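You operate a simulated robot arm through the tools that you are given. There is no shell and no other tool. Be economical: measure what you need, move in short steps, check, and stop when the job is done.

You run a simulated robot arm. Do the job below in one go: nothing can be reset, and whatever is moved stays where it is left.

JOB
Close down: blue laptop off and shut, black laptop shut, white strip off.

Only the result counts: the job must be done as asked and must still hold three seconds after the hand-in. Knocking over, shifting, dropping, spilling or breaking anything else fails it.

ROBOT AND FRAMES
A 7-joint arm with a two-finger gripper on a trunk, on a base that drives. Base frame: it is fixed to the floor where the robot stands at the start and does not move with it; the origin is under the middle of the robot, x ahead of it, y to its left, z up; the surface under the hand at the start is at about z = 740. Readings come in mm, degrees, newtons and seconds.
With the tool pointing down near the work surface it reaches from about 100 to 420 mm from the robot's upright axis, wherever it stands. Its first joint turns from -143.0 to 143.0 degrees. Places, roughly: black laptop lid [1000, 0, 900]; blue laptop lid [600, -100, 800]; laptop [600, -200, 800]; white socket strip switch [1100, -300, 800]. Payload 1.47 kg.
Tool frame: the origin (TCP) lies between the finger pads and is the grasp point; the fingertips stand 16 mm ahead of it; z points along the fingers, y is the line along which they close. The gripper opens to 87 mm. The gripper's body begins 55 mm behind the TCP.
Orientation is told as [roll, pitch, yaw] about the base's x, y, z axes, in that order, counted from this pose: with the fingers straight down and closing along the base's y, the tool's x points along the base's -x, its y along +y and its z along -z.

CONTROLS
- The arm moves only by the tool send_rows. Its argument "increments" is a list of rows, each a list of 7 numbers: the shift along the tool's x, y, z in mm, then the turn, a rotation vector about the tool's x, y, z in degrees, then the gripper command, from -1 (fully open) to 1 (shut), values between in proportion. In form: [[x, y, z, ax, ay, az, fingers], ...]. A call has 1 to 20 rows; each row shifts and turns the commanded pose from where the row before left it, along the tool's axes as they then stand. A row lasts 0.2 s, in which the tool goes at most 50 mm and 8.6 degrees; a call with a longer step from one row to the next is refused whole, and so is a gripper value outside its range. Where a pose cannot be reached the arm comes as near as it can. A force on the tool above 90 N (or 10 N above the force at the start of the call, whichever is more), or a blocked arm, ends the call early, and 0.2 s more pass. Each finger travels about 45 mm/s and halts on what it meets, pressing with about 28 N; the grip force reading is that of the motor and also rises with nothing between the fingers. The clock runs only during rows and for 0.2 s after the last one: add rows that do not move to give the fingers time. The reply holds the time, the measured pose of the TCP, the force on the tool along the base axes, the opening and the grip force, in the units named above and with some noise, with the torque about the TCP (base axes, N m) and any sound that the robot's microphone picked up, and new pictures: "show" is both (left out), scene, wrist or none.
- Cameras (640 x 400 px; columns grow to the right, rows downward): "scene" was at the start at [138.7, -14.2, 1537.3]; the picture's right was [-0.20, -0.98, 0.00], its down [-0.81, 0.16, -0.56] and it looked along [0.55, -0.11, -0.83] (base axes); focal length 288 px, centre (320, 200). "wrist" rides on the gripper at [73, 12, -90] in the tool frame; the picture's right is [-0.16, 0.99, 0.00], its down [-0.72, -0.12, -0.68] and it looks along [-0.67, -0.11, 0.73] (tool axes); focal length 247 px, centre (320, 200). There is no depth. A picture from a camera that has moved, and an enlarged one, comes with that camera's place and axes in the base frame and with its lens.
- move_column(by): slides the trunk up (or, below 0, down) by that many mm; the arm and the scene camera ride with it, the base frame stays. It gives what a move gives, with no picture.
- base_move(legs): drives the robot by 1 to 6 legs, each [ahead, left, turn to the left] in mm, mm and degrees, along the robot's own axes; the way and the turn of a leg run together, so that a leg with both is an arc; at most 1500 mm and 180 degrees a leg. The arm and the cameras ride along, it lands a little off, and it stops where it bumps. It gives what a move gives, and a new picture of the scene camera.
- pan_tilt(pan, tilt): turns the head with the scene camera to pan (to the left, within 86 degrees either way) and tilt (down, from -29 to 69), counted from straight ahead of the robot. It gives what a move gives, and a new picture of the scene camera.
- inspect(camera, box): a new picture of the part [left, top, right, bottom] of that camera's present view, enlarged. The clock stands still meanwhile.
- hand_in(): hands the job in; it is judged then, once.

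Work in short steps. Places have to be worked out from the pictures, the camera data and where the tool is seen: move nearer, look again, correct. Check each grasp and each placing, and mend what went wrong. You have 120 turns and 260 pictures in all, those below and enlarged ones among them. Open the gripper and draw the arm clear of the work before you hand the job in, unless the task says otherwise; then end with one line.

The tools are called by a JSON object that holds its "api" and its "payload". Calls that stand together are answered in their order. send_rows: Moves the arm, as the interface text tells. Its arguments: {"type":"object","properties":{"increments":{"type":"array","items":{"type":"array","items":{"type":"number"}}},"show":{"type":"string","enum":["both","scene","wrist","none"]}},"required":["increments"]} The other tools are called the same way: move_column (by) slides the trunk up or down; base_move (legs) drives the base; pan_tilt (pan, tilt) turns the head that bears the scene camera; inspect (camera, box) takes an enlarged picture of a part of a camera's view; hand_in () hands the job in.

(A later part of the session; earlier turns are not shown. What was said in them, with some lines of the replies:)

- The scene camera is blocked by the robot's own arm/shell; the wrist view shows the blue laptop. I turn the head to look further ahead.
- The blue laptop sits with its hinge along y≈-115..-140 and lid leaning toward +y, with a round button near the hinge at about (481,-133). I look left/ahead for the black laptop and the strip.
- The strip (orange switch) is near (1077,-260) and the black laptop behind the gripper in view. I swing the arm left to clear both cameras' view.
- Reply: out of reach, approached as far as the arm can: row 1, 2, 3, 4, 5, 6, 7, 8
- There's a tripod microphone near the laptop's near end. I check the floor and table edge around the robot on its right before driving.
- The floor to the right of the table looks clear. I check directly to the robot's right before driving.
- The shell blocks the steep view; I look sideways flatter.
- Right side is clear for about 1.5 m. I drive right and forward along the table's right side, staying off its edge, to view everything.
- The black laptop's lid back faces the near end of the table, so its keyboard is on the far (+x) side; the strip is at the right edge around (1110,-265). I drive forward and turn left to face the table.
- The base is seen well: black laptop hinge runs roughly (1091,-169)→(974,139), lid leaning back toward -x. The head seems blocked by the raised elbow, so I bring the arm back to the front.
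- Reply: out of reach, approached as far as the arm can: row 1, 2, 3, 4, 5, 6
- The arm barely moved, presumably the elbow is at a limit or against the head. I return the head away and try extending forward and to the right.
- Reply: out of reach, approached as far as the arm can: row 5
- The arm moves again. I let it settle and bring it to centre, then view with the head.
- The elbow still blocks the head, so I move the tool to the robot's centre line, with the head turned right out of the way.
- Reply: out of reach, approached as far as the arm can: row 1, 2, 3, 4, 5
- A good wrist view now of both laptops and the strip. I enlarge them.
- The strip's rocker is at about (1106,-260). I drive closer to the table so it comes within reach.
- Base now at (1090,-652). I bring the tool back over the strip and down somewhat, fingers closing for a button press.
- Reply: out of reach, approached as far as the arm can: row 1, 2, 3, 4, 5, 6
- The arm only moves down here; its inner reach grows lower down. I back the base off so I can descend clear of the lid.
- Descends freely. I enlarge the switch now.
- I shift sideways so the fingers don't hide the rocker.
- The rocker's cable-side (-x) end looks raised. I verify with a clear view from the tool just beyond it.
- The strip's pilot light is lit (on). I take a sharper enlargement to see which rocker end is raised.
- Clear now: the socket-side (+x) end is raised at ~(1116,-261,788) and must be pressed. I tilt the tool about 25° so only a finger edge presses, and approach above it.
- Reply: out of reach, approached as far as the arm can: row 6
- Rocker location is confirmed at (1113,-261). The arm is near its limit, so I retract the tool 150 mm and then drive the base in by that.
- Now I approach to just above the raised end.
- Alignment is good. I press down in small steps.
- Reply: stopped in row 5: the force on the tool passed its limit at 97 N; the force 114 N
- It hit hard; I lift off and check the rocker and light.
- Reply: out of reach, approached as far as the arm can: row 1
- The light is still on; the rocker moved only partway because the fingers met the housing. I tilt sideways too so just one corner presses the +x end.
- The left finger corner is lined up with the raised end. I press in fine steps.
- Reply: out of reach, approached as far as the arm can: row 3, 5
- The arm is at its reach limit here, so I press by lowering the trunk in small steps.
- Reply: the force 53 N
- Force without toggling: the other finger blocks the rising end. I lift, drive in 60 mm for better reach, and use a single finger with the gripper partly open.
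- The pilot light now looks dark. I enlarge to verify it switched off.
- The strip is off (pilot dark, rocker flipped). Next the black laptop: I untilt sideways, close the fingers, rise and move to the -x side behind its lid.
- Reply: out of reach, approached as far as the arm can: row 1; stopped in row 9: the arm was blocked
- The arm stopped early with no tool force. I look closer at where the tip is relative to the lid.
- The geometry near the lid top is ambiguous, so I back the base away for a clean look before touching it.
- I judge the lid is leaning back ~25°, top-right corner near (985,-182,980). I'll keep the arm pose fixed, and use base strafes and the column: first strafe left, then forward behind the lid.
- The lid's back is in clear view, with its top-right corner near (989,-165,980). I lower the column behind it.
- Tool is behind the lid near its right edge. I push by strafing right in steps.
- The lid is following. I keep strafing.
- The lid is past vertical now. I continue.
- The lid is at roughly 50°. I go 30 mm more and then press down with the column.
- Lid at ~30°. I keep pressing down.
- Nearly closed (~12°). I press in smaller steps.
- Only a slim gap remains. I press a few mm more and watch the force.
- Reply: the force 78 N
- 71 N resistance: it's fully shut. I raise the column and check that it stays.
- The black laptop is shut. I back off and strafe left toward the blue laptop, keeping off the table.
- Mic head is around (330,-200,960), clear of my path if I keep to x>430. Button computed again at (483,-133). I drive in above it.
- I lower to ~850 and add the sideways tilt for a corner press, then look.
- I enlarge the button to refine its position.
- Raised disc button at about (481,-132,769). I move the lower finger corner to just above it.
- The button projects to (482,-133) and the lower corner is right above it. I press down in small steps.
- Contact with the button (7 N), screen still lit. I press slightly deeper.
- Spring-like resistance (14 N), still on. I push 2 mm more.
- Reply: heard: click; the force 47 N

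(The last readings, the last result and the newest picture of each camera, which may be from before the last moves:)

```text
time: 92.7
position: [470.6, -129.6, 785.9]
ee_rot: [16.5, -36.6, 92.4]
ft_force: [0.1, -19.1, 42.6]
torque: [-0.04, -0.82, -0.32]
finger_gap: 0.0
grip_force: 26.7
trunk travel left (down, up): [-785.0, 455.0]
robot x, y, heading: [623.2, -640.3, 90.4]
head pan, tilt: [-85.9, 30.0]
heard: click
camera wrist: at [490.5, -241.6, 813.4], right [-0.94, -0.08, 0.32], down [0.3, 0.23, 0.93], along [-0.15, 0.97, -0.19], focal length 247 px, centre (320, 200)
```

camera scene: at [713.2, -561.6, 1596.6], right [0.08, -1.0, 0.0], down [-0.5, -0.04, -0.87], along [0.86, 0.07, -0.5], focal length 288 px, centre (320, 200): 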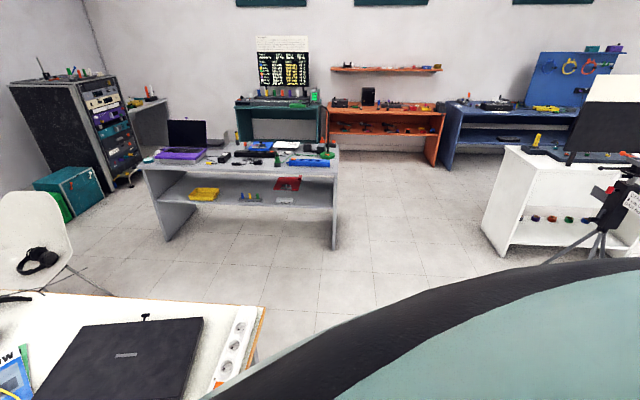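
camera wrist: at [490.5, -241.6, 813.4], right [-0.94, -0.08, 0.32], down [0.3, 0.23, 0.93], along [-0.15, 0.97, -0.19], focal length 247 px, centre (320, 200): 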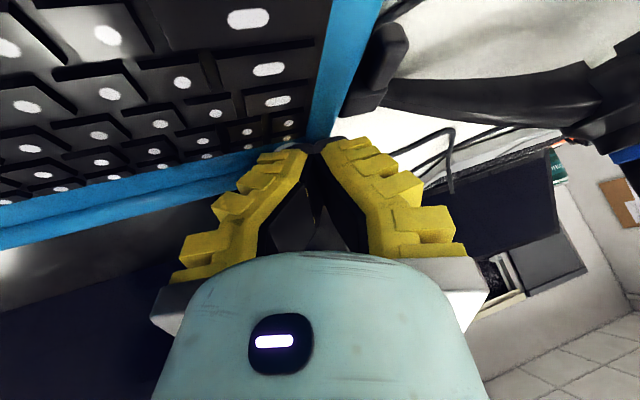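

Click heard and the screen went dark: blue laptop is off. I lift off straight up and verify the LED.

{"api": "send_rows", "payload": {"increments": [[-6, 2, -8, 0, 0, 0, 1], [-15, 5, -20, 0, 0, 0, 1], [-20, 7, -26, 0, 0, 0, 1], [0, 0, 0, 0, 0, 0, 1]], "show": "wrist"}}

```text
time: 93.7
position: [474.9, -130.7, 851.3]
ee_rot: [16.4, -36.1, 92.5]
ft_force: [-0.3, 0.1, -0.7]
torque: [-0.05, -0.01, 0.02]
finger_gap: 0.2
grip_force: 28.1
trunk travel left (down, up): [-785.0, 455.0]
robot x, y, heading: [624.3, -640.1, 90.7]
head pan, tilt: [-85.9, 30.0]
camera wrist: at [494.8, -241.5, 879.7], right [-0.95, -0.08, 0.32], down [0.29, 0.23, 0.93], along [-0.15, 0.97, -0.19], focal length 247 px, centre (320, 200)
```

wrist: 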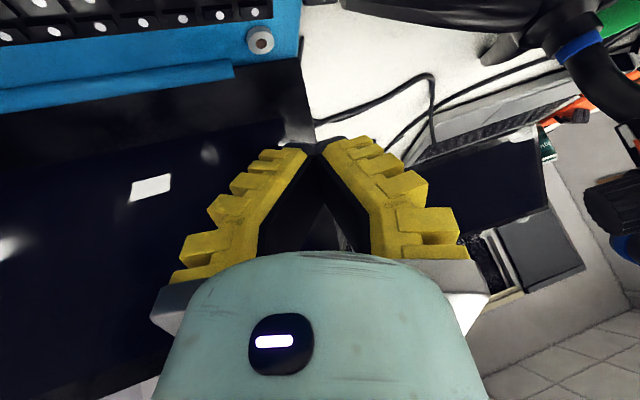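

Blue laptop is off (LED and screen dark). I raise, remove the roll tilt, and inspect the lid's top and the black thing on it before shutting.

{"api": "move_column", "payload": {"by": 150}}

{"api": "send_rows", "payload": {"increments": [[0, 0, 0, 7.5, 0, 0, 1], [0, 0, 0, 7.5, 0, 0, 1], [0, 0, 0, 0, 0, 0, 1]], "show": "wrist"}}

{"api": "inspect", "payload": {"camera": "wrist", "box": [0, 60, 320, 260]}}

```text
time: 95.5
position: [475.3, -129.2, 1001.5]
ee_rot: [16.3, -36.2, 92.6]
ft_force: [0.8, 1.3, -0.3]
torque: [0.01, 0.0, -0.02]
finger_gap: 0.1
grip_force: 27.3
trunk travel left (down, up): [-935.0, 305.0]
robot x, y, heading: [621.0, -638.9, 90.4]
head pan, tilt: [-85.9, 30.0]
```

```text
time: 96.2
position: [473.8, -129.0, 1001.7]
ee_rot: [1.4, -36.2, 92.4]
ft_force: [0.1, 0.1, 0.3]
torque: [0.0, -0.02, 0.0]
finger_gap: 0.0
grip_force: 28.2
trunk travel left (down, up): [-935.0, 305.0]
robot x, y, heading: [626.4, -640.5, 90.6]
head pan, tilt: [-85.9, 30.0]
camera wrist: at [470.8, -242.6, 1030.3], right [-0.99, 0.07, 0.11], down [0.12, 0.19, 0.97], along [0.05, 0.98, -0.19], focal length 247 px, centre (320, 200)
```

wrist: 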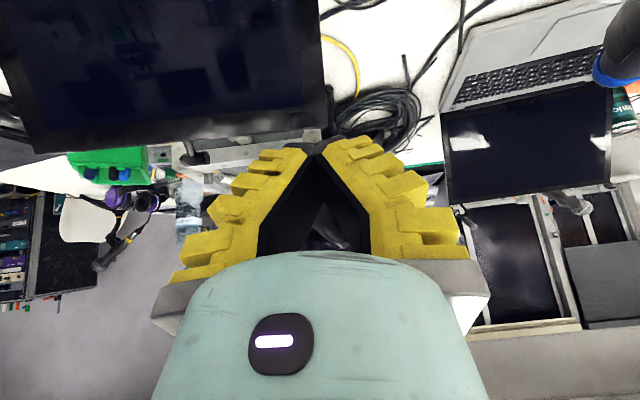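

```text
2.00 times, centred on (160, 160) of wrist
camera zoom: at [470.8, -242.6, 1030.3], right [-0.99, 0.07, 0.11], down [0.12, 0.19, 0.97], along [0.05, 0.98, -0.19], focal length 494 px, centre (640, 280)
```

zoom: 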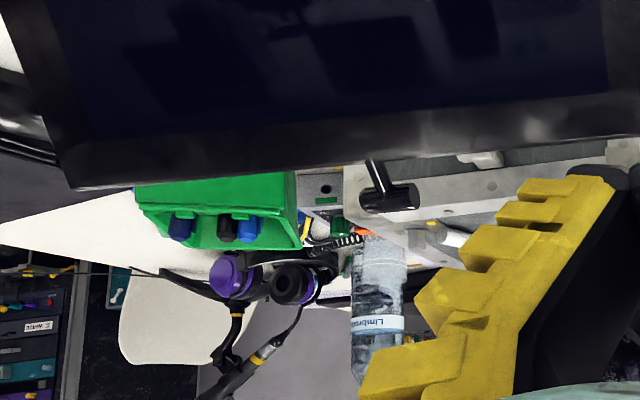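

The T-shaped thing is a pull tab on the lid's free edge (~(590,-45,935)). I'll hook the lid's top edge from behind at x≈520 and pull by backing the base; first extend the arm and move in at height.

{"api": "send_rows", "payload": {"increments": [[-15, -24, 11, 0, 0, 0, 1], [-15, -24, 11, 0, 0, 0, 1], [-15, -24, 11, 0, 0, 0, 1], [0, 0, 0, 0, 0, 0, 1]], "show": "wrist"}}

```text
time: 97.2
position: [543.1, -70.0, 999.0]
ee_rot: [1.5, -36.2, 92.5]
ft_force: [0.8, 0.1, -0.6]
torque: [-0.01, 0.0, 0.0]
finger_gap: 0.0
grip_force: 28.7
trunk travel left (down, up): [-935.0, 305.0]
robot x, y, heading: [625.7, -637.5, 90.2]
head pan, tilt: [-85.9, 30.0]
camera wrist: at [540.3, -183.2, 1027.6], right [-0.99, 0.07, 0.11], down [0.12, 0.19, 0.97], along [0.05, 0.98, -0.2], focal length 247 px, centre (320, 200)
```

wrist: 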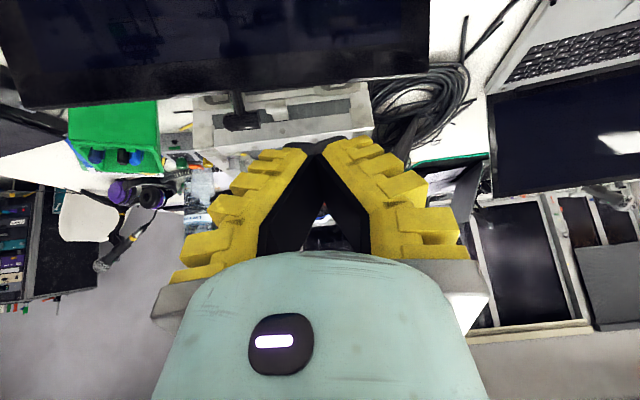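

Lid edge is about (540,-27,910), leaning back ~30°. A more vertical finger is better for hooking; I drive 50 mm closer and reduce the tilt, seeing whether reach holds.

{"api": "base_move", "payload": {"legs": [[50, 0, 0]]}}

{"api": "send_rows", "payload": {"increments": [[0, 0, 0, 0, 7, 0, 1], [0, 0, 0, 0, 7, 0, 1], [0, 0, 0, 0, 7, 0, 1], [0, 0, 0, 0, 0, 0, 1]], "show": "wrist"}}

```text
time: 98.2
position: [542.4, -19.6, 998.5]
ee_rot: [1.3, -36.3, 92.4]
ft_force: [0.4, -0.6, 0.6]
torque: [0.02, -0.01, -0.01]
finger_gap: 0.0
grip_force: 28.3
trunk travel left (down, up): [-935.0, 305.0]
robot x, y, heading: [625.1, -587.5, 90.5]
head pan, tilt: [-85.9, 30.0]
camera scene: at [712.7, -511.8, 1621.6], right [0.08, -1.0, 0.0], down [-0.5, -0.04, -0.87], along [0.86, 0.07, -0.5], focal length 288 px, centre (320, 200)
```

scene: 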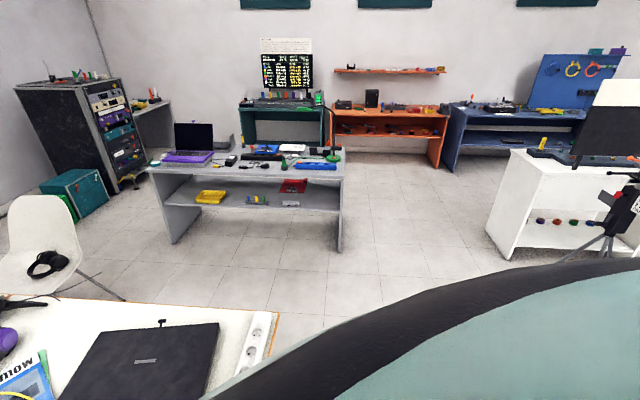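

```text
time: 99.2
position: [544.2, -20.8, 998.3]
ee_rot: [1.0, -15.3, 92.9]
ft_force: [0.0, 0.9, 0.3]
torque: [0.0, -0.01, 0.02]
finger_gap: 0.0
grip_force: 28.2
trunk travel left (down, up): [-935.0, 305.0]
robot x, y, heading: [625.1, -588.0, 90.9]
head pan, tilt: [-85.9, 30.0]
camera wrist: at [539.4, -115.7, 1065.7], right [-0.99, 0.1, 0.06], down [0.1, 0.53, 0.84], along [0.05, 0.84, -0.53], focal length 247 px, centre (320, 200)
```

wrist: 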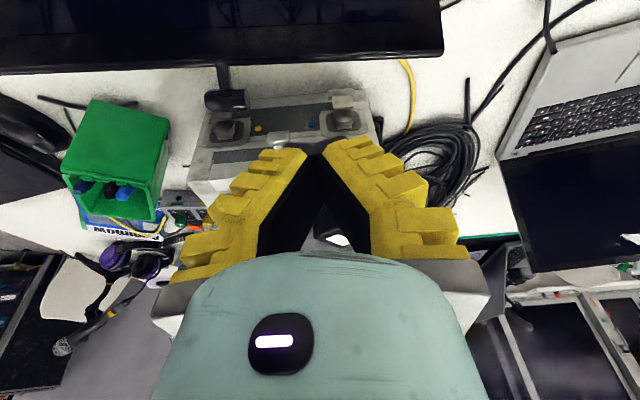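

Reach is fine with 15° tilt. I extend 35 mm further and shift 25 mm away from the tab, then lower behind the lid.

{"api": "send_rows", "payload": {"increments": [[-17, 12, 4.5, 0, 0, 0, 1], [-17, 13, 4.5, 0, 0, 0, 1], [0, 0, 0, 0, 0, 0, 1]], "show": "none"}}

{"api": "move_column", "payload": {"by": -60}}

{"api": "inspect", "payload": {"camera": "wrist", "box": [0, 0, 640, 400]}}

```text
time: 100.0
position: [517.7, 15.9, 999.6]
ee_rot: [1.1, -15.3, 93.0]
ft_force: [-0.4, 0.4, -0.3]
torque: [-0.02, 0.0, 0.03]
finger_gap: 0.0
grip_force: 28.6
trunk travel left (down, up): [-935.0, 305.0]
robot x, y, heading: [624.0, -591.0, 90.7]
head pan, tilt: [-85.9, 30.0]
```

```text
time: 101.0
position: [516.3, 15.6, 939.2]
ee_rot: [1.1, -15.3, 93.0]
ft_force: [-0.1, -0.8, -1.3]
torque: [0.0, -0.03, 0.0]
finger_gap: 0.0
grip_force: 28.3
trunk travel left (down, up): [-875.0, 365.0]
robot x, y, heading: [623.4, -590.3, 90.5]
head pan, tilt: [-85.9, 30.0]
```

```text
1.00 times, centred on (320, 200) of wrist (not enlarged: the box is as wide or as high as the picture)
camera zoom: at [512.8, -79.3, 1006.8], right [-0.99, 0.1, 0.06], down [0.1, 0.53, 0.84], along [0.05, 0.85, -0.53], focal length 247 px, centre (320, 200)
```

zoom: 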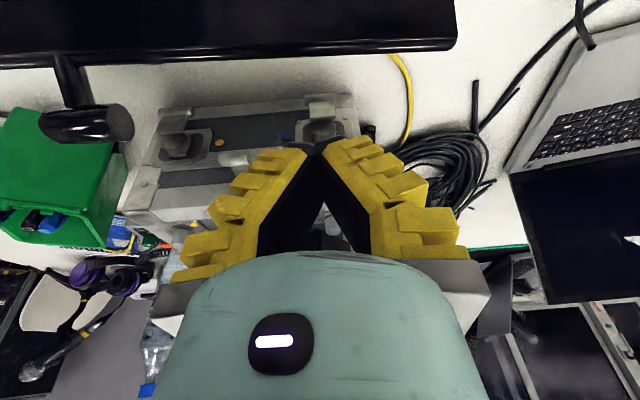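

The fingers are behind the edge with ~25 mm clearance. I lower a bit more, then back the base to pull.

{"api": "move_column", "payload": {"by": -36}}

{"api": "base_move", "payload": {"legs": [[-60, 0, 0]]}}

{"api": "inspect", "payload": {"camera": "wrist", "box": [0, 0, 640, 400]}}

```text
time: 101.8
position: [516.7, 15.6, 903.3]
ee_rot: [1.2, -15.3, 93.0]
ft_force: [-0.6, 1.2, -0.6]
torque: [0.01, 0.01, -0.03]
finger_gap: 0.0
grip_force: 28.2
trunk travel left (down, up): [-839.0, 401.0]
robot x, y, heading: [623.2, -590.8, 90.7]
head pan, tilt: [-85.9, 30.0]
```

```text
time: 102.7
position: [517.1, -44.5, 902.3]
ee_rot: [1.0, -15.0, 93.0]
ft_force: [-1.0, -0.8, 0.2]
torque: [-0.05, 0.0, -0.01]
finger_gap: 0.1
grip_force: 28.1
trunk travel left (down, up): [-839.0, 401.0]
robot x, y, heading: [625.8, -647.7, 90.4]
head pan, tilt: [-85.9, 30.0]
camera scene: at [713.2, -570.7, 1525.4], right [0.08, -1.0, 0.0], down [-0.5, -0.04, -0.87], along [0.86, 0.07, -0.5], focal length 288 px, centre (320, 200)
```

scene: 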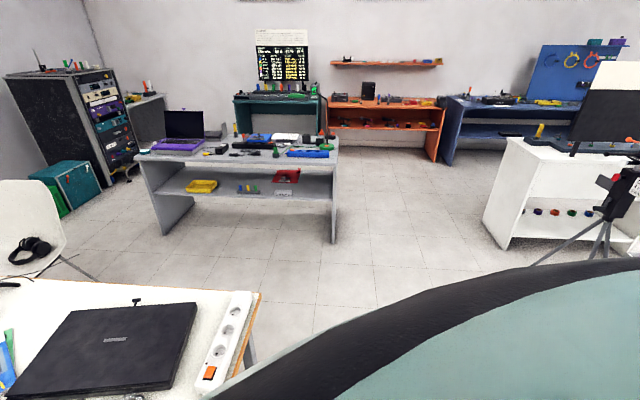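

```text
1.00 times, centred on (320, 200) of wrist (not enlarged: the box is as wide or as high as the picture)
camera zoom: at [513.0, -139.8, 969.9], right [-0.99, 0.09, 0.06], down [0.1, 0.53, 0.84], along [0.05, 0.84, -0.54], focal length 247 px, centre (320, 200)
```

zoom: 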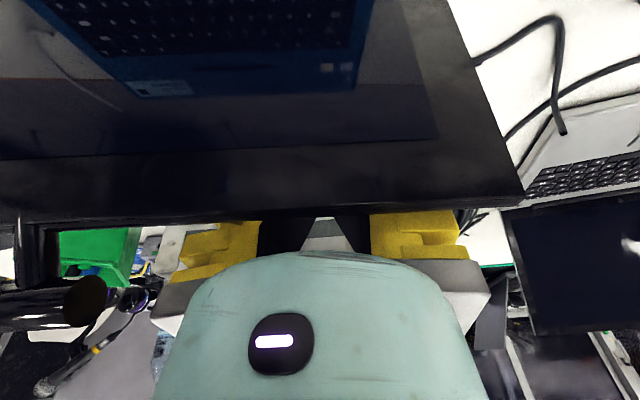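

The fingers hook the lid and it's coming up. I raise 8 mm for body clearance and keep pulling.

{"api": "move_column", "payload": {"by": 8}}

{"api": "base_move", "payload": {"legs": [[-60, 0, 0]]}}

{"api": "inspect", "payload": {"camera": "wrist", "box": [0, 0, 640, 400]}}

```text
time: 103.3
position: [518.3, -44.6, 910.8]
ee_rot: [1.1, -15.1, 93.1]
ft_force: [0.9, -0.2, -0.2]
torque: [0.03, 0.02, 0.0]
finger_gap: 0.0
grip_force: 27.8
trunk travel left (down, up): [-847.0, 393.0]
robot x, y, heading: [626.6, -649.5, 90.4]
head pan, tilt: [-85.9, 30.0]
```

```text
time: 104.3
position: [517.7, -104.8, 910.4]
ee_rot: [1.1, -15.0, 93.0]
ft_force: [0.1, 0.3, -0.1]
torque: [0.0, -0.01, 0.02]
finger_gap: 0.4
grip_force: 28.5
trunk travel left (down, up): [-847.0, 393.0]
robot x, y, heading: [626.9, -701.8, 90.7]
head pan, tilt: [-85.9, 30.0]
camera scene: at [713.9, -629.8, 1533.6], right [0.08, -1.0, 0.0], down [-0.5, -0.04, -0.87], along [0.86, 0.07, -0.5], focal length 288 px, centre (320, 200)
```

scene: 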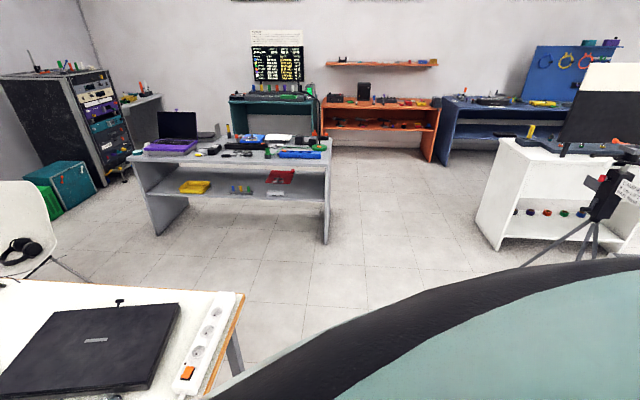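

```text
1.00 times, centred on (320, 200) of wrist (not enlarged: the box is as wide or as high as the picture)
camera zoom: at [513.9, -199.1, 977.9], right [-0.99, 0.09, 0.06], down [0.1, 0.53, 0.84], along [0.05, 0.84, -0.54], focal length 247 px, centre (320, 200)
```

zoom: 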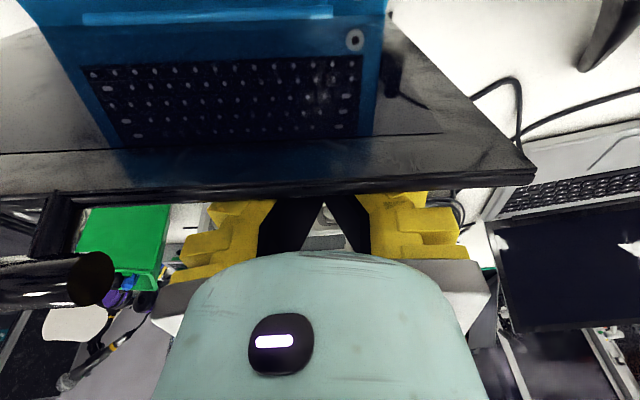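

Lid is around vertical. I keep pulling.

{"api": "base_move", "payload": {"legs": [[-60, 0, 0]]}}

{"api": "inspect", "payload": {"camera": "wrist", "box": [0, 0, 640, 400]}}

```text
time: 105.2
position: [518.6, -163.2, 910.8]
ee_rot: [1.0, -15.1, 93.1]
ft_force: [0.7, 0.5, -0.9]
torque: [-0.02, 0.02, -0.01]
finger_gap: 0.2
grip_force: 28.2
trunk travel left (down, up): [-847.0, 393.0]
robot x, y, heading: [627.7, -766.9, 90.7]
head pan, tilt: [-85.9, 30.0]
camera scene: at [714.6, -689.3, 1533.6], right [0.08, -1.0, 0.0], down [-0.5, -0.04, -0.87], along [0.86, 0.07, -0.5], focal length 288 px, centre (320, 200)
```

scene: 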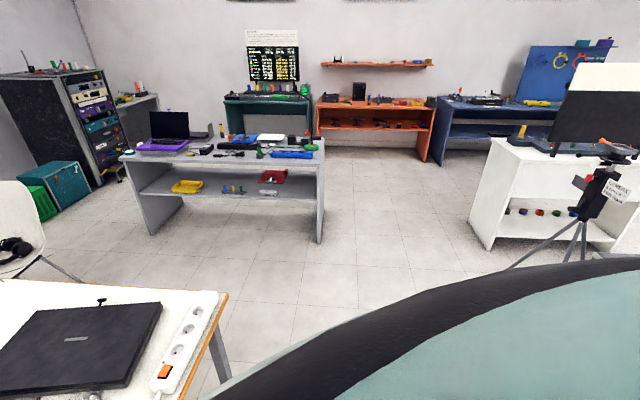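

```text
1.00 times, centred on (320, 200) of wrist (not enlarged: the box is as wide or as high as the picture)
camera zoom: at [515.0, -258.5, 977.9], right [-0.99, 0.09, 0.06], down [0.1, 0.53, 0.84], along [0.05, 0.84, -0.54], focal length 247 px, centre (320, 200)
```

zoom: 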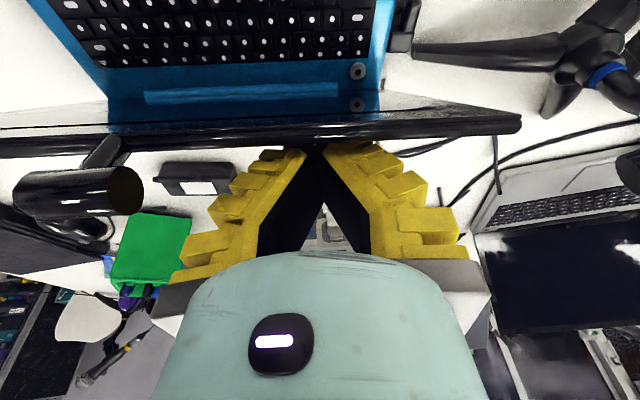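

The edge is close to the fingertips. I lower 22 mm and continue pulling.

{"api": "move_column", "payload": {"by": -22}}

{"api": "base_move", "payload": {"legs": [[-45, 0, 0]]}}

{"api": "inspect", "payload": {"camera": "wrist", "box": [0, 0, 640, 400]}}

```text
time: 105.9
position: [520.0, -163.0, 888.5]
ee_rot: [1.0, -15.0, 93.1]
ft_force: [0.5, 1.9, -1.6]
torque: [0.03, 0.0, -0.05]
finger_gap: 0.1
grip_force: 28.4
trunk travel left (down, up): [-825.0, 415.0]
robot x, y, heading: [627.6, -769.4, 90.6]
head pan, tilt: [-85.9, 30.0]
```

```text
time: 106.8
position: [519.4, -208.3, 888.0]
ee_rot: [0.9, -15.0, 93.1]
ft_force: [0.0, 0.6, -0.2]
torque: [0.02, 0.01, 0.02]
finger_gap: 0.0
grip_force: 28.3
trunk travel left (down, up): [-825.0, 415.0]
robot x, y, heading: [624.0, -809.1, 90.7]
head pan, tilt: [-85.9, 30.0]
camera scene: at [715.0, -733.6, 1511.6], right [0.08, -1.0, 0.0], down [-0.5, -0.04, -0.87], along [0.86, 0.07, -0.5], focal length 288 px, centre (320, 200)
```

scene: 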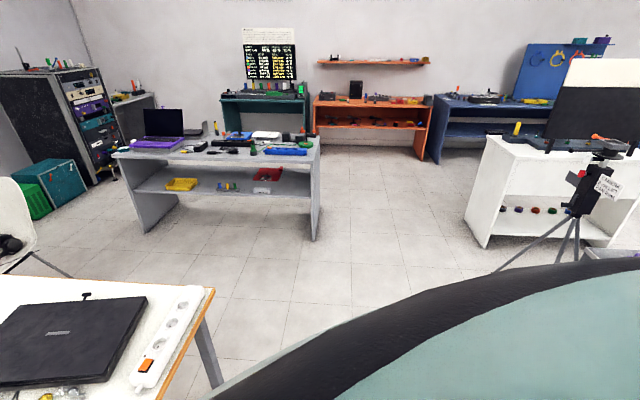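

```text
1.00 times, centred on (320, 200) of wrist (not enlarged: the box is as wide or as high as the picture)
camera zoom: at [515.3, -303.0, 955.8], right [-0.99, 0.09, 0.06], down [0.1, 0.53, 0.84], along [0.05, 0.84, -0.54], focal length 247 px, centre (320, 200)
```

zoom: 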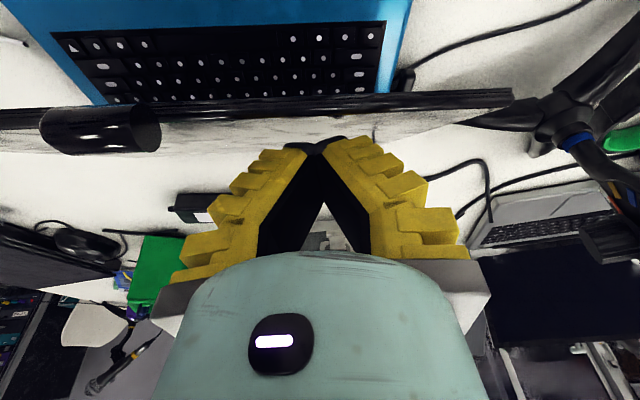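

The fingertips are now over the lid's back. I press down with the column in steps.

{"api": "move_column", "payload": {"by": -45}}

{"api": "base_move", "payload": {"legs": [[-20, 0, 0]]}}

{"api": "inspect", "payload": {"camera": "wrist", "box": [0, 0, 640, 400]}}

```text
time: 107.7
position: [520.5, -208.0, 842.8]
ee_rot: [1.1, -14.8, 93.1]
ft_force: [0.2, 1.1, -0.5]
torque: [0.0, -0.02, 0.0]
finger_gap: 0.0
grip_force: 28.5
trunk travel left (down, up): [-780.0, 460.0]
robot x, y, heading: [623.4, -807.9, 90.5]
head pan, tilt: [-85.9, 30.0]
```

```text
time: 108.5
position: [518.8, -228.0, 842.5]
ee_rot: [1.0, -14.9, 93.0]
ft_force: [0.7, -0.3, -0.3]
torque: [0.0, -0.02, -0.03]
finger_gap: 0.0
grip_force: 28.4
trunk travel left (down, up): [-780.0, 460.0]
robot x, y, heading: [626.7, -829.8, 90.6]
head pan, tilt: [-85.9, 30.0]
camera scene: at [715.2, -753.6, 1466.6], right [0.08, -1.0, 0.0], down [-0.5, -0.04, -0.87], along [0.86, 0.07, -0.5], focal length 288 px, centre (320, 200)
```

scene: 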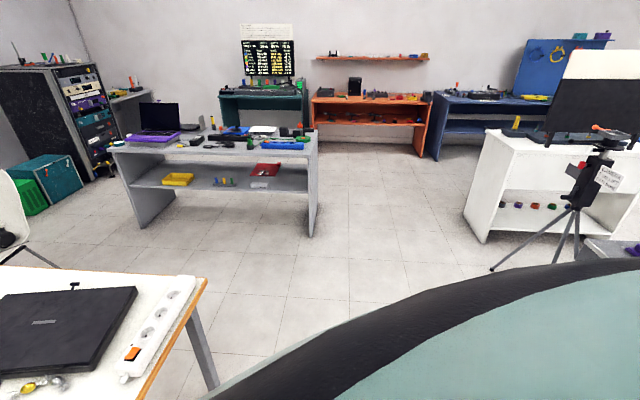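

```text
1.00 times, centred on (320, 200) of wrist (not enlarged: the box is as wide or as high as the picture)
camera zoom: at [515.3, -323.2, 910.7], right [-0.99, 0.09, 0.06], down [0.1, 0.53, 0.84], along [0.05, 0.84, -0.54], focal length 247 px, centre (320, 200)
```

zoom: 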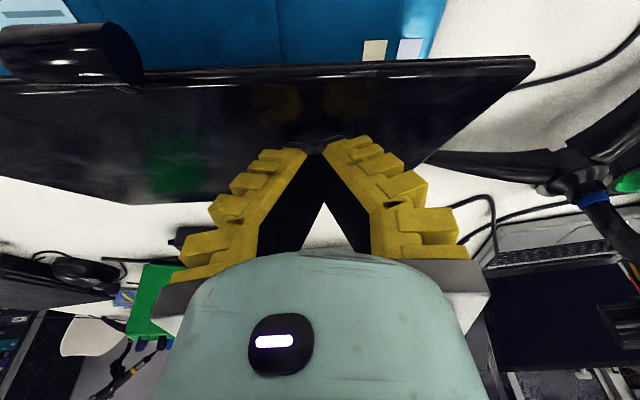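

Going down nicely. I continue pressing.

{"api": "move_column", "payload": {"by": -32}}

{"api": "move_column", "payload": {"by": -10}}

{"api": "inspect", "payload": {"camera": "wrist", "box": [0, 0, 640, 400]}}

```text
time: 109.3
position: [519.4, -228.1, 811.0]
ee_rot: [1.0, -14.9, 93.1]
ft_force: [0.1, -0.1, -0.2]
torque: [-0.01, 0.01, 0.01]
finger_gap: 0.0
grip_force: 28.2
trunk travel left (down, up): [-748.0, 492.0]
robot x, y, heading: [629.1, -831.7, 90.8]
head pan, tilt: [-85.9, 30.0]
```

```text
time: 109.8
position: [519.9, -228.4, 800.7]
ee_rot: [0.9, -15.0, 93.1]
ft_force: [-0.1, -0.6, 0.7]
torque: [-0.01, 0.03, 0.01]
finger_gap: 0.3
grip_force: 28.1
trunk travel left (down, up): [-738.0, 502.0]
robot x, y, heading: [628.9, -831.3, 90.5]
head pan, tilt: [-85.9, 30.0]
```

```text
1.00 times, centred on (320, 200) of wrist (not enlarged: the box is as wide or as high as the picture)
camera zoom: at [515.3, -322.9, 868.9], right [-0.99, 0.09, 0.06], down [0.1, 0.53, 0.84], along [0.05, 0.84, -0.54], focal length 247 px, centre (320, 200)
```

zoom: 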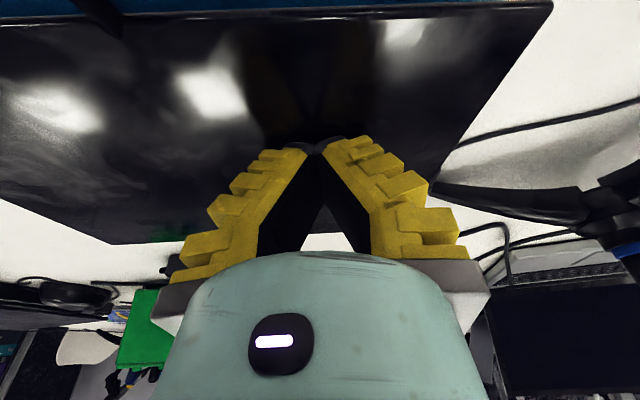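

Nearly flat. I press in 5 mm steps until it resists.

{"api": "move_column", "payload": {"by": -5}}

{"api": "move_column", "payload": {"by": -4}}

```text
time: 110.4
position: [518.6, -228.8, 796.0]
ee_rot: [1.0, -14.9, 93.1]
ft_force: [0.6, 0.3, -0.4]
torque: [0.04, 0.01, -0.03]
finger_gap: 0.3
grip_force: 28.0
trunk travel left (down, up): [-733.0, 507.0]
robot x, y, heading: [629.0, -831.8, 90.5]
head pan, tilt: [-85.9, 30.0]
```

```text
time: 110.9
position: [519.3, -229.0, 792.0]
ee_rot: [1.0, -14.8, 93.1]
ft_force: [-0.1, 0.4, -0.2]
torque: [0.05, 0.01, -0.01]
finger_gap: 0.3
grip_force: 27.7
trunk travel left (down, up): [-729.0, 511.0]
robot x, y, heading: [628.2, -828.5, 90.5]
head pan, tilt: [-85.9, 30.0]
```

No resistance yet; a few mm more.

{"api": "move_column", "payload": {"by": -3}}

{"api": "move_column", "payload": {"by": -3}}

{"api": "inspect", "payload": {"camera": "wrist", "box": [0, 0, 640, 400]}}

```text
time: 111.4
position: [519.3, -227.1, 790.3]
ee_rot: [1.2, -14.9, 93.0]
ft_force: [1.8, -9.2, 18.6]
torque: [-0.29, -0.11, 0.04]
finger_gap: 6.3
grip_force: 27.8
trunk travel left (down, up): [-726.0, 514.0]
robot x, y, heading: [628.0, -829.2, 90.6]
head pan, tilt: [-85.9, 30.0]
```

```text
time: 112.1
position: [519.3, -226.9, 790.4]
ee_rot: [1.1, -15.1, 93.1]
ft_force: [4.1, -19.5, 36.9]
torque: [-0.58, -0.3, -0.11]
finger_gap: 6.2
grip_force: 28.5
trunk travel left (down, up): [-724.0, 516.0]
robot x, y, heading: [628.3, -832.8, 90.6]
head pan, tilt: [-85.9, 30.0]
stopped: the force on the tool passed its limit at 93 N (the readings are from after the stop); the commanded pose is now the measured one
```

```text
1.00 times, centred on (320, 200) of wrist (not enlarged: the box is as wide or as high as the picture)
camera zoom: at [514.9, -322.1, 857.0], right [-0.99, 0.09, 0.06], down [0.1, 0.53, 0.84], along [0.05, 0.84, -0.54], focal length 247 px, centre (320, 200)
```

zoom: 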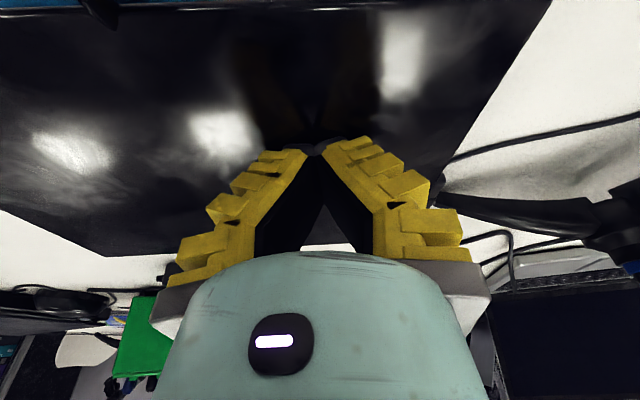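

It resisted firmly, so it's shut. I raise and back off to look at it from a little distance.

{"api": "move_column", "payload": {"by": 200}}

{"api": "base_move", "payload": {"legs": [[-130, 0, 0]]}}

{"api": "inspect", "payload": {"camera": "wrist", "box": [0, 0, 640, 400]}}

```text
time: 114.3
position: [518.7, -228.4, 989.0]
ee_rot: [1.1, -15.0, 93.0]
ft_force: [-0.7, -0.6, -0.4]
torque: [0.02, 0.0, 0.02]
finger_gap: 0.0
grip_force: 27.7
trunk travel left (down, up): [-924.0, 316.0]
robot x, y, heading: [626.2, -832.0, 90.6]
head pan, tilt: [-85.9, 30.0]
```

```text
time: 115.6
position: [519.0, -359.2, 988.4]
ee_rot: [1.1, -15.0, 93.1]
ft_force: [0.7, 0.4, -0.2]
torque: [-0.03, 0.01, -0.02]
finger_gap: 0.0
grip_force: 28.3
trunk travel left (down, up): [-924.0, 316.0]
robot x, y, heading: [630.1, -961.2, 90.7]
head pan, tilt: [-85.9, 30.0]
camera scene: at [716.6, -885.4, 1610.8], right [0.08, -1.0, 0.0], down [-0.5, -0.04, -0.87], along [0.86, 0.07, -0.5], focal length 288 px, centre (320, 200)
```

scene: 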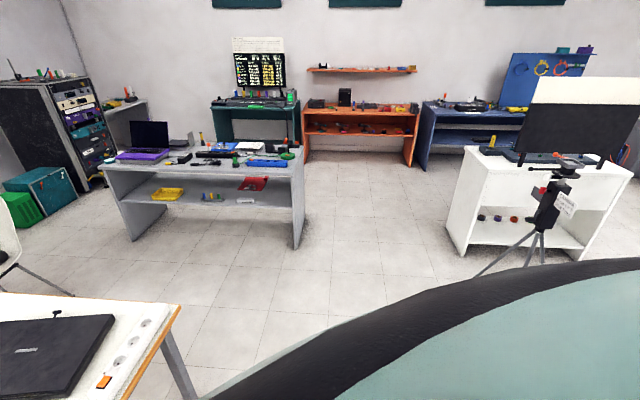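

```text
1.00 times, centred on (320, 200) of wrist (not enlarged: the box is as wide or as high as the picture)
camera zoom: at [515.9, -454.1, 1056.2], right [-0.99, 0.09, 0.06], down [0.1, 0.53, 0.84], along [0.05, 0.84, -0.54], focal length 247 px, centre (320, 200)
```

zoom: 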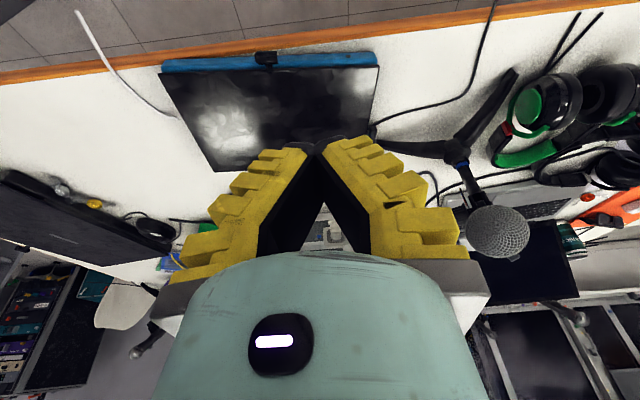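

It looks shut. I lower the camera for a low-angle check of the gap.

{"api": "move_column", "payload": {"by": -150}}

{"api": "inspect", "payload": {"camera": "wrist", "box": [80, 0, 480, 250]}}

```text
time: 117.3
position: [520.6, -358.7, 839.3]
ee_rot: [1.1, -15.0, 93.1]
ft_force: [0.0, 0.0, 1.2]
torque: [-0.02, 0.01, -0.04]
finger_gap: 0.1
grip_force: 28.6
trunk travel left (down, up): [-774.0, 466.0]
robot x, y, heading: [628.0, -961.0, 90.5]
head pan, tilt: [-85.9, 30.0]
```

```text
1.60 times, centred on (280, 125) of wrist
camera zoom: at [515.9, -453.9, 906.4], right [-0.99, 0.09, 0.06], down [0.1, 0.53, 0.84], along [0.05, 0.84, -0.54], focal length 395 px, centre (384, 320)
```

zoom: 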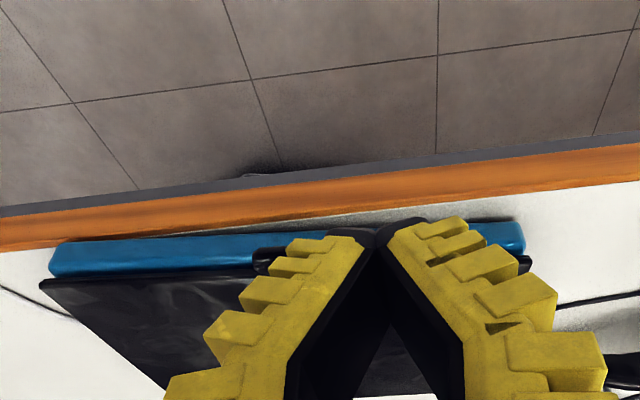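

I enlarge the front edge to see whether any gap remains.

{"api": "inspect", "payload": {"camera": "wrist", "box": [100, 130, 280, 240]}}

{"api": "inspect", "payload": {"camera": "wrist", "box": [340, 120, 440, 190]}}

```text
3.56 times, centred on (190, 185) of wrist
camera zoom: at [515.9, -453.9, 906.4], right [-0.99, 0.09, 0.06], down [0.1, 0.53, 0.84], along [0.05, 0.84, -0.54], focal length 878 px, centre (782, 253)
```

zoom: 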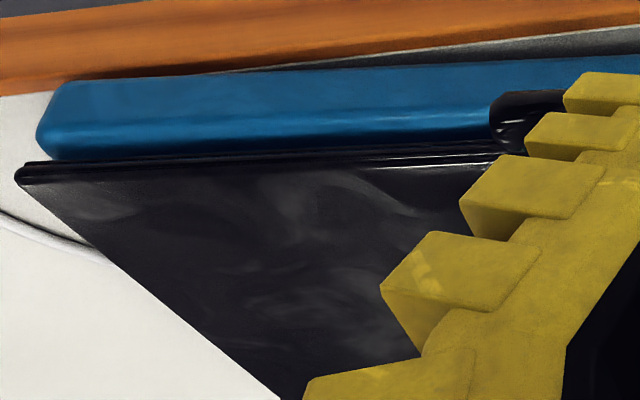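

```text
5.71 times, centred on (390, 155) of wrist
camera zoom: at [515.9, -453.9, 906.4], right [-0.99, 0.09, 0.06], down [0.1, 0.53, 0.84], along [0.05, 0.84, -0.54], focal length 1411 px, centre (-80, 457)
```

zoom: 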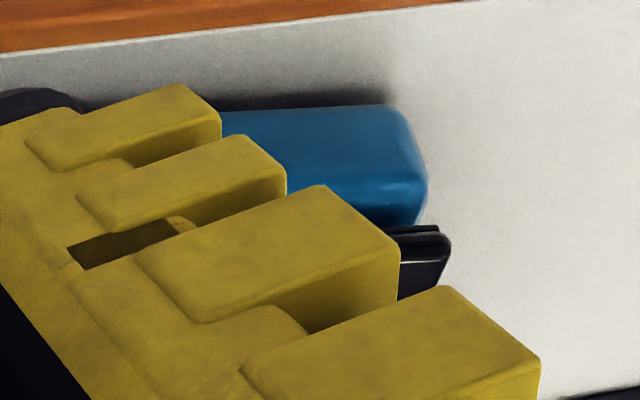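

Flat and flush (edge ≈ z 765, no gap angle). I raise clear, open the gripper, and double-check the strip and black laptop in the scene view.

{"api": "move_column", "payload": {"by": 200}}

{"api": "base_move", "payload": {"legs": [[-60, 0, 0]]}}

{"api": "send_rows", "payload": {"increments": [[0, 0, 0, 0, 0, 0, -1], [0, 0, 0, 0, 0, 0, -1], [0, 0, 0, 0, 0, 0, -1], [0, 0, 0, 0, 0, 0, -1], [0, 0, 0, 0, 0, 0, -1], [0, 0, 0, 0, 0, 0, -1]], "show": "wrist"}}

{"api": "inspect", "payload": {"camera": "scene", "box": [0, 280, 190, 399]}}

```text
time: 119.5
position: [520.3, -358.8, 1038.1]
ee_rot: [1.2, -15.0, 93.2]
ft_force: [-0.4, 0.9, -0.1]
torque: [0.0, 0.0, -0.02]
finger_gap: 0.0
grip_force: 27.7
trunk travel left (down, up): [-974.0, 266.0]
robot x, y, heading: [629.6, -964.8, 90.9]
head pan, tilt: [-85.9, 30.0]
```

```text
time: 120.5
position: [521.3, -420.5, 1039.6]
ee_rot: [1.1, -15.0, 93.2]
ft_force: [-0.1, 0.0, 0.3]
torque: [0.03, -0.02, 0.0]
finger_gap: 0.0
grip_force: 28.2
trunk travel left (down, up): [-974.0, 266.0]
robot x, y, heading: [629.1, -1022.0, 90.4]
head pan, tilt: [-85.9, 30.0]
camera scene: at [717.3, -946.6, 1660.8], right [0.08, -1.0, 0.0], down [-0.5, -0.04, -0.87], along [0.86, 0.07, -0.5], focal length 288 px, centre (320, 200)
```

scene: 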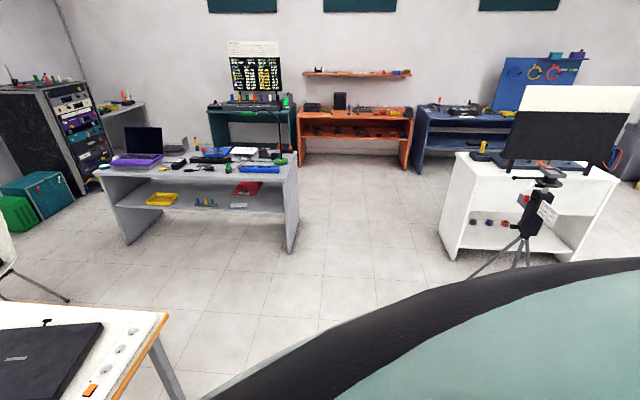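

```text
time: 121.9
position: [522.0, -420.1, 1039.2]
ee_rot: [1.1, -15.0, 93.2]
ft_force: [0.5, -0.3, -0.2]
torque: [0.0, 0.03, -0.01]
finger_gap: 86.7
grip_force: 0.1
trunk travel left (down, up): [-974.0, 266.0]
robot x, y, heading: [627.9, -1019.7, 90.7]
head pan, tilt: [-85.9, 30.0]
camera wrist: at [516.7, -515.2, 1106.3], right [-0.99, 0.09, 0.06], down [0.1, 0.53, 0.84], along [0.05, 0.84, -0.54], focal length 247 px, centre (320, 200)
```

wrist: 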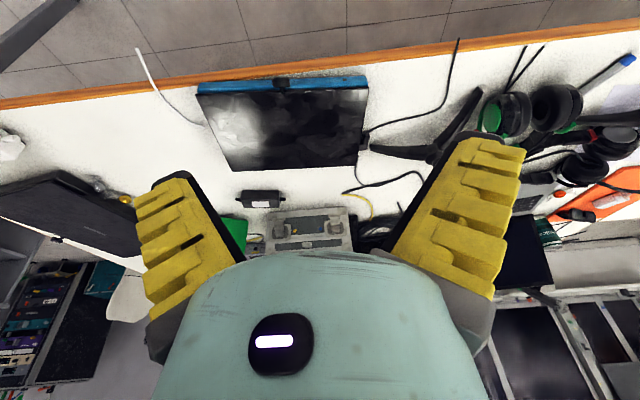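

```text
3.36 times, centred on (95, 340) of scene
camera zoom: at [717.4, -946.6, 1660.8], right [0.08, -1.0, 0.0], down [-0.5, -0.04, -0.87], along [0.86, 0.07, -0.5], focal length 968 px, centre (1076, -269)
```

zoom: 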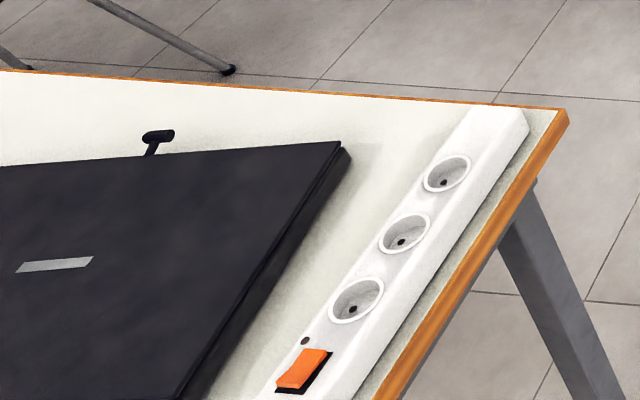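

Both laptops are shut flat and the strip's pilot light is dark. The arm is clear and the gripper open, so I hand in.

{"api": "hand_in", "payload": {}}

```text
The job is handed in.
```

The blue laptop is off and shut, the black laptop is shut, and the white strip is off; the job is handed in with the gripper open and the arm clear.
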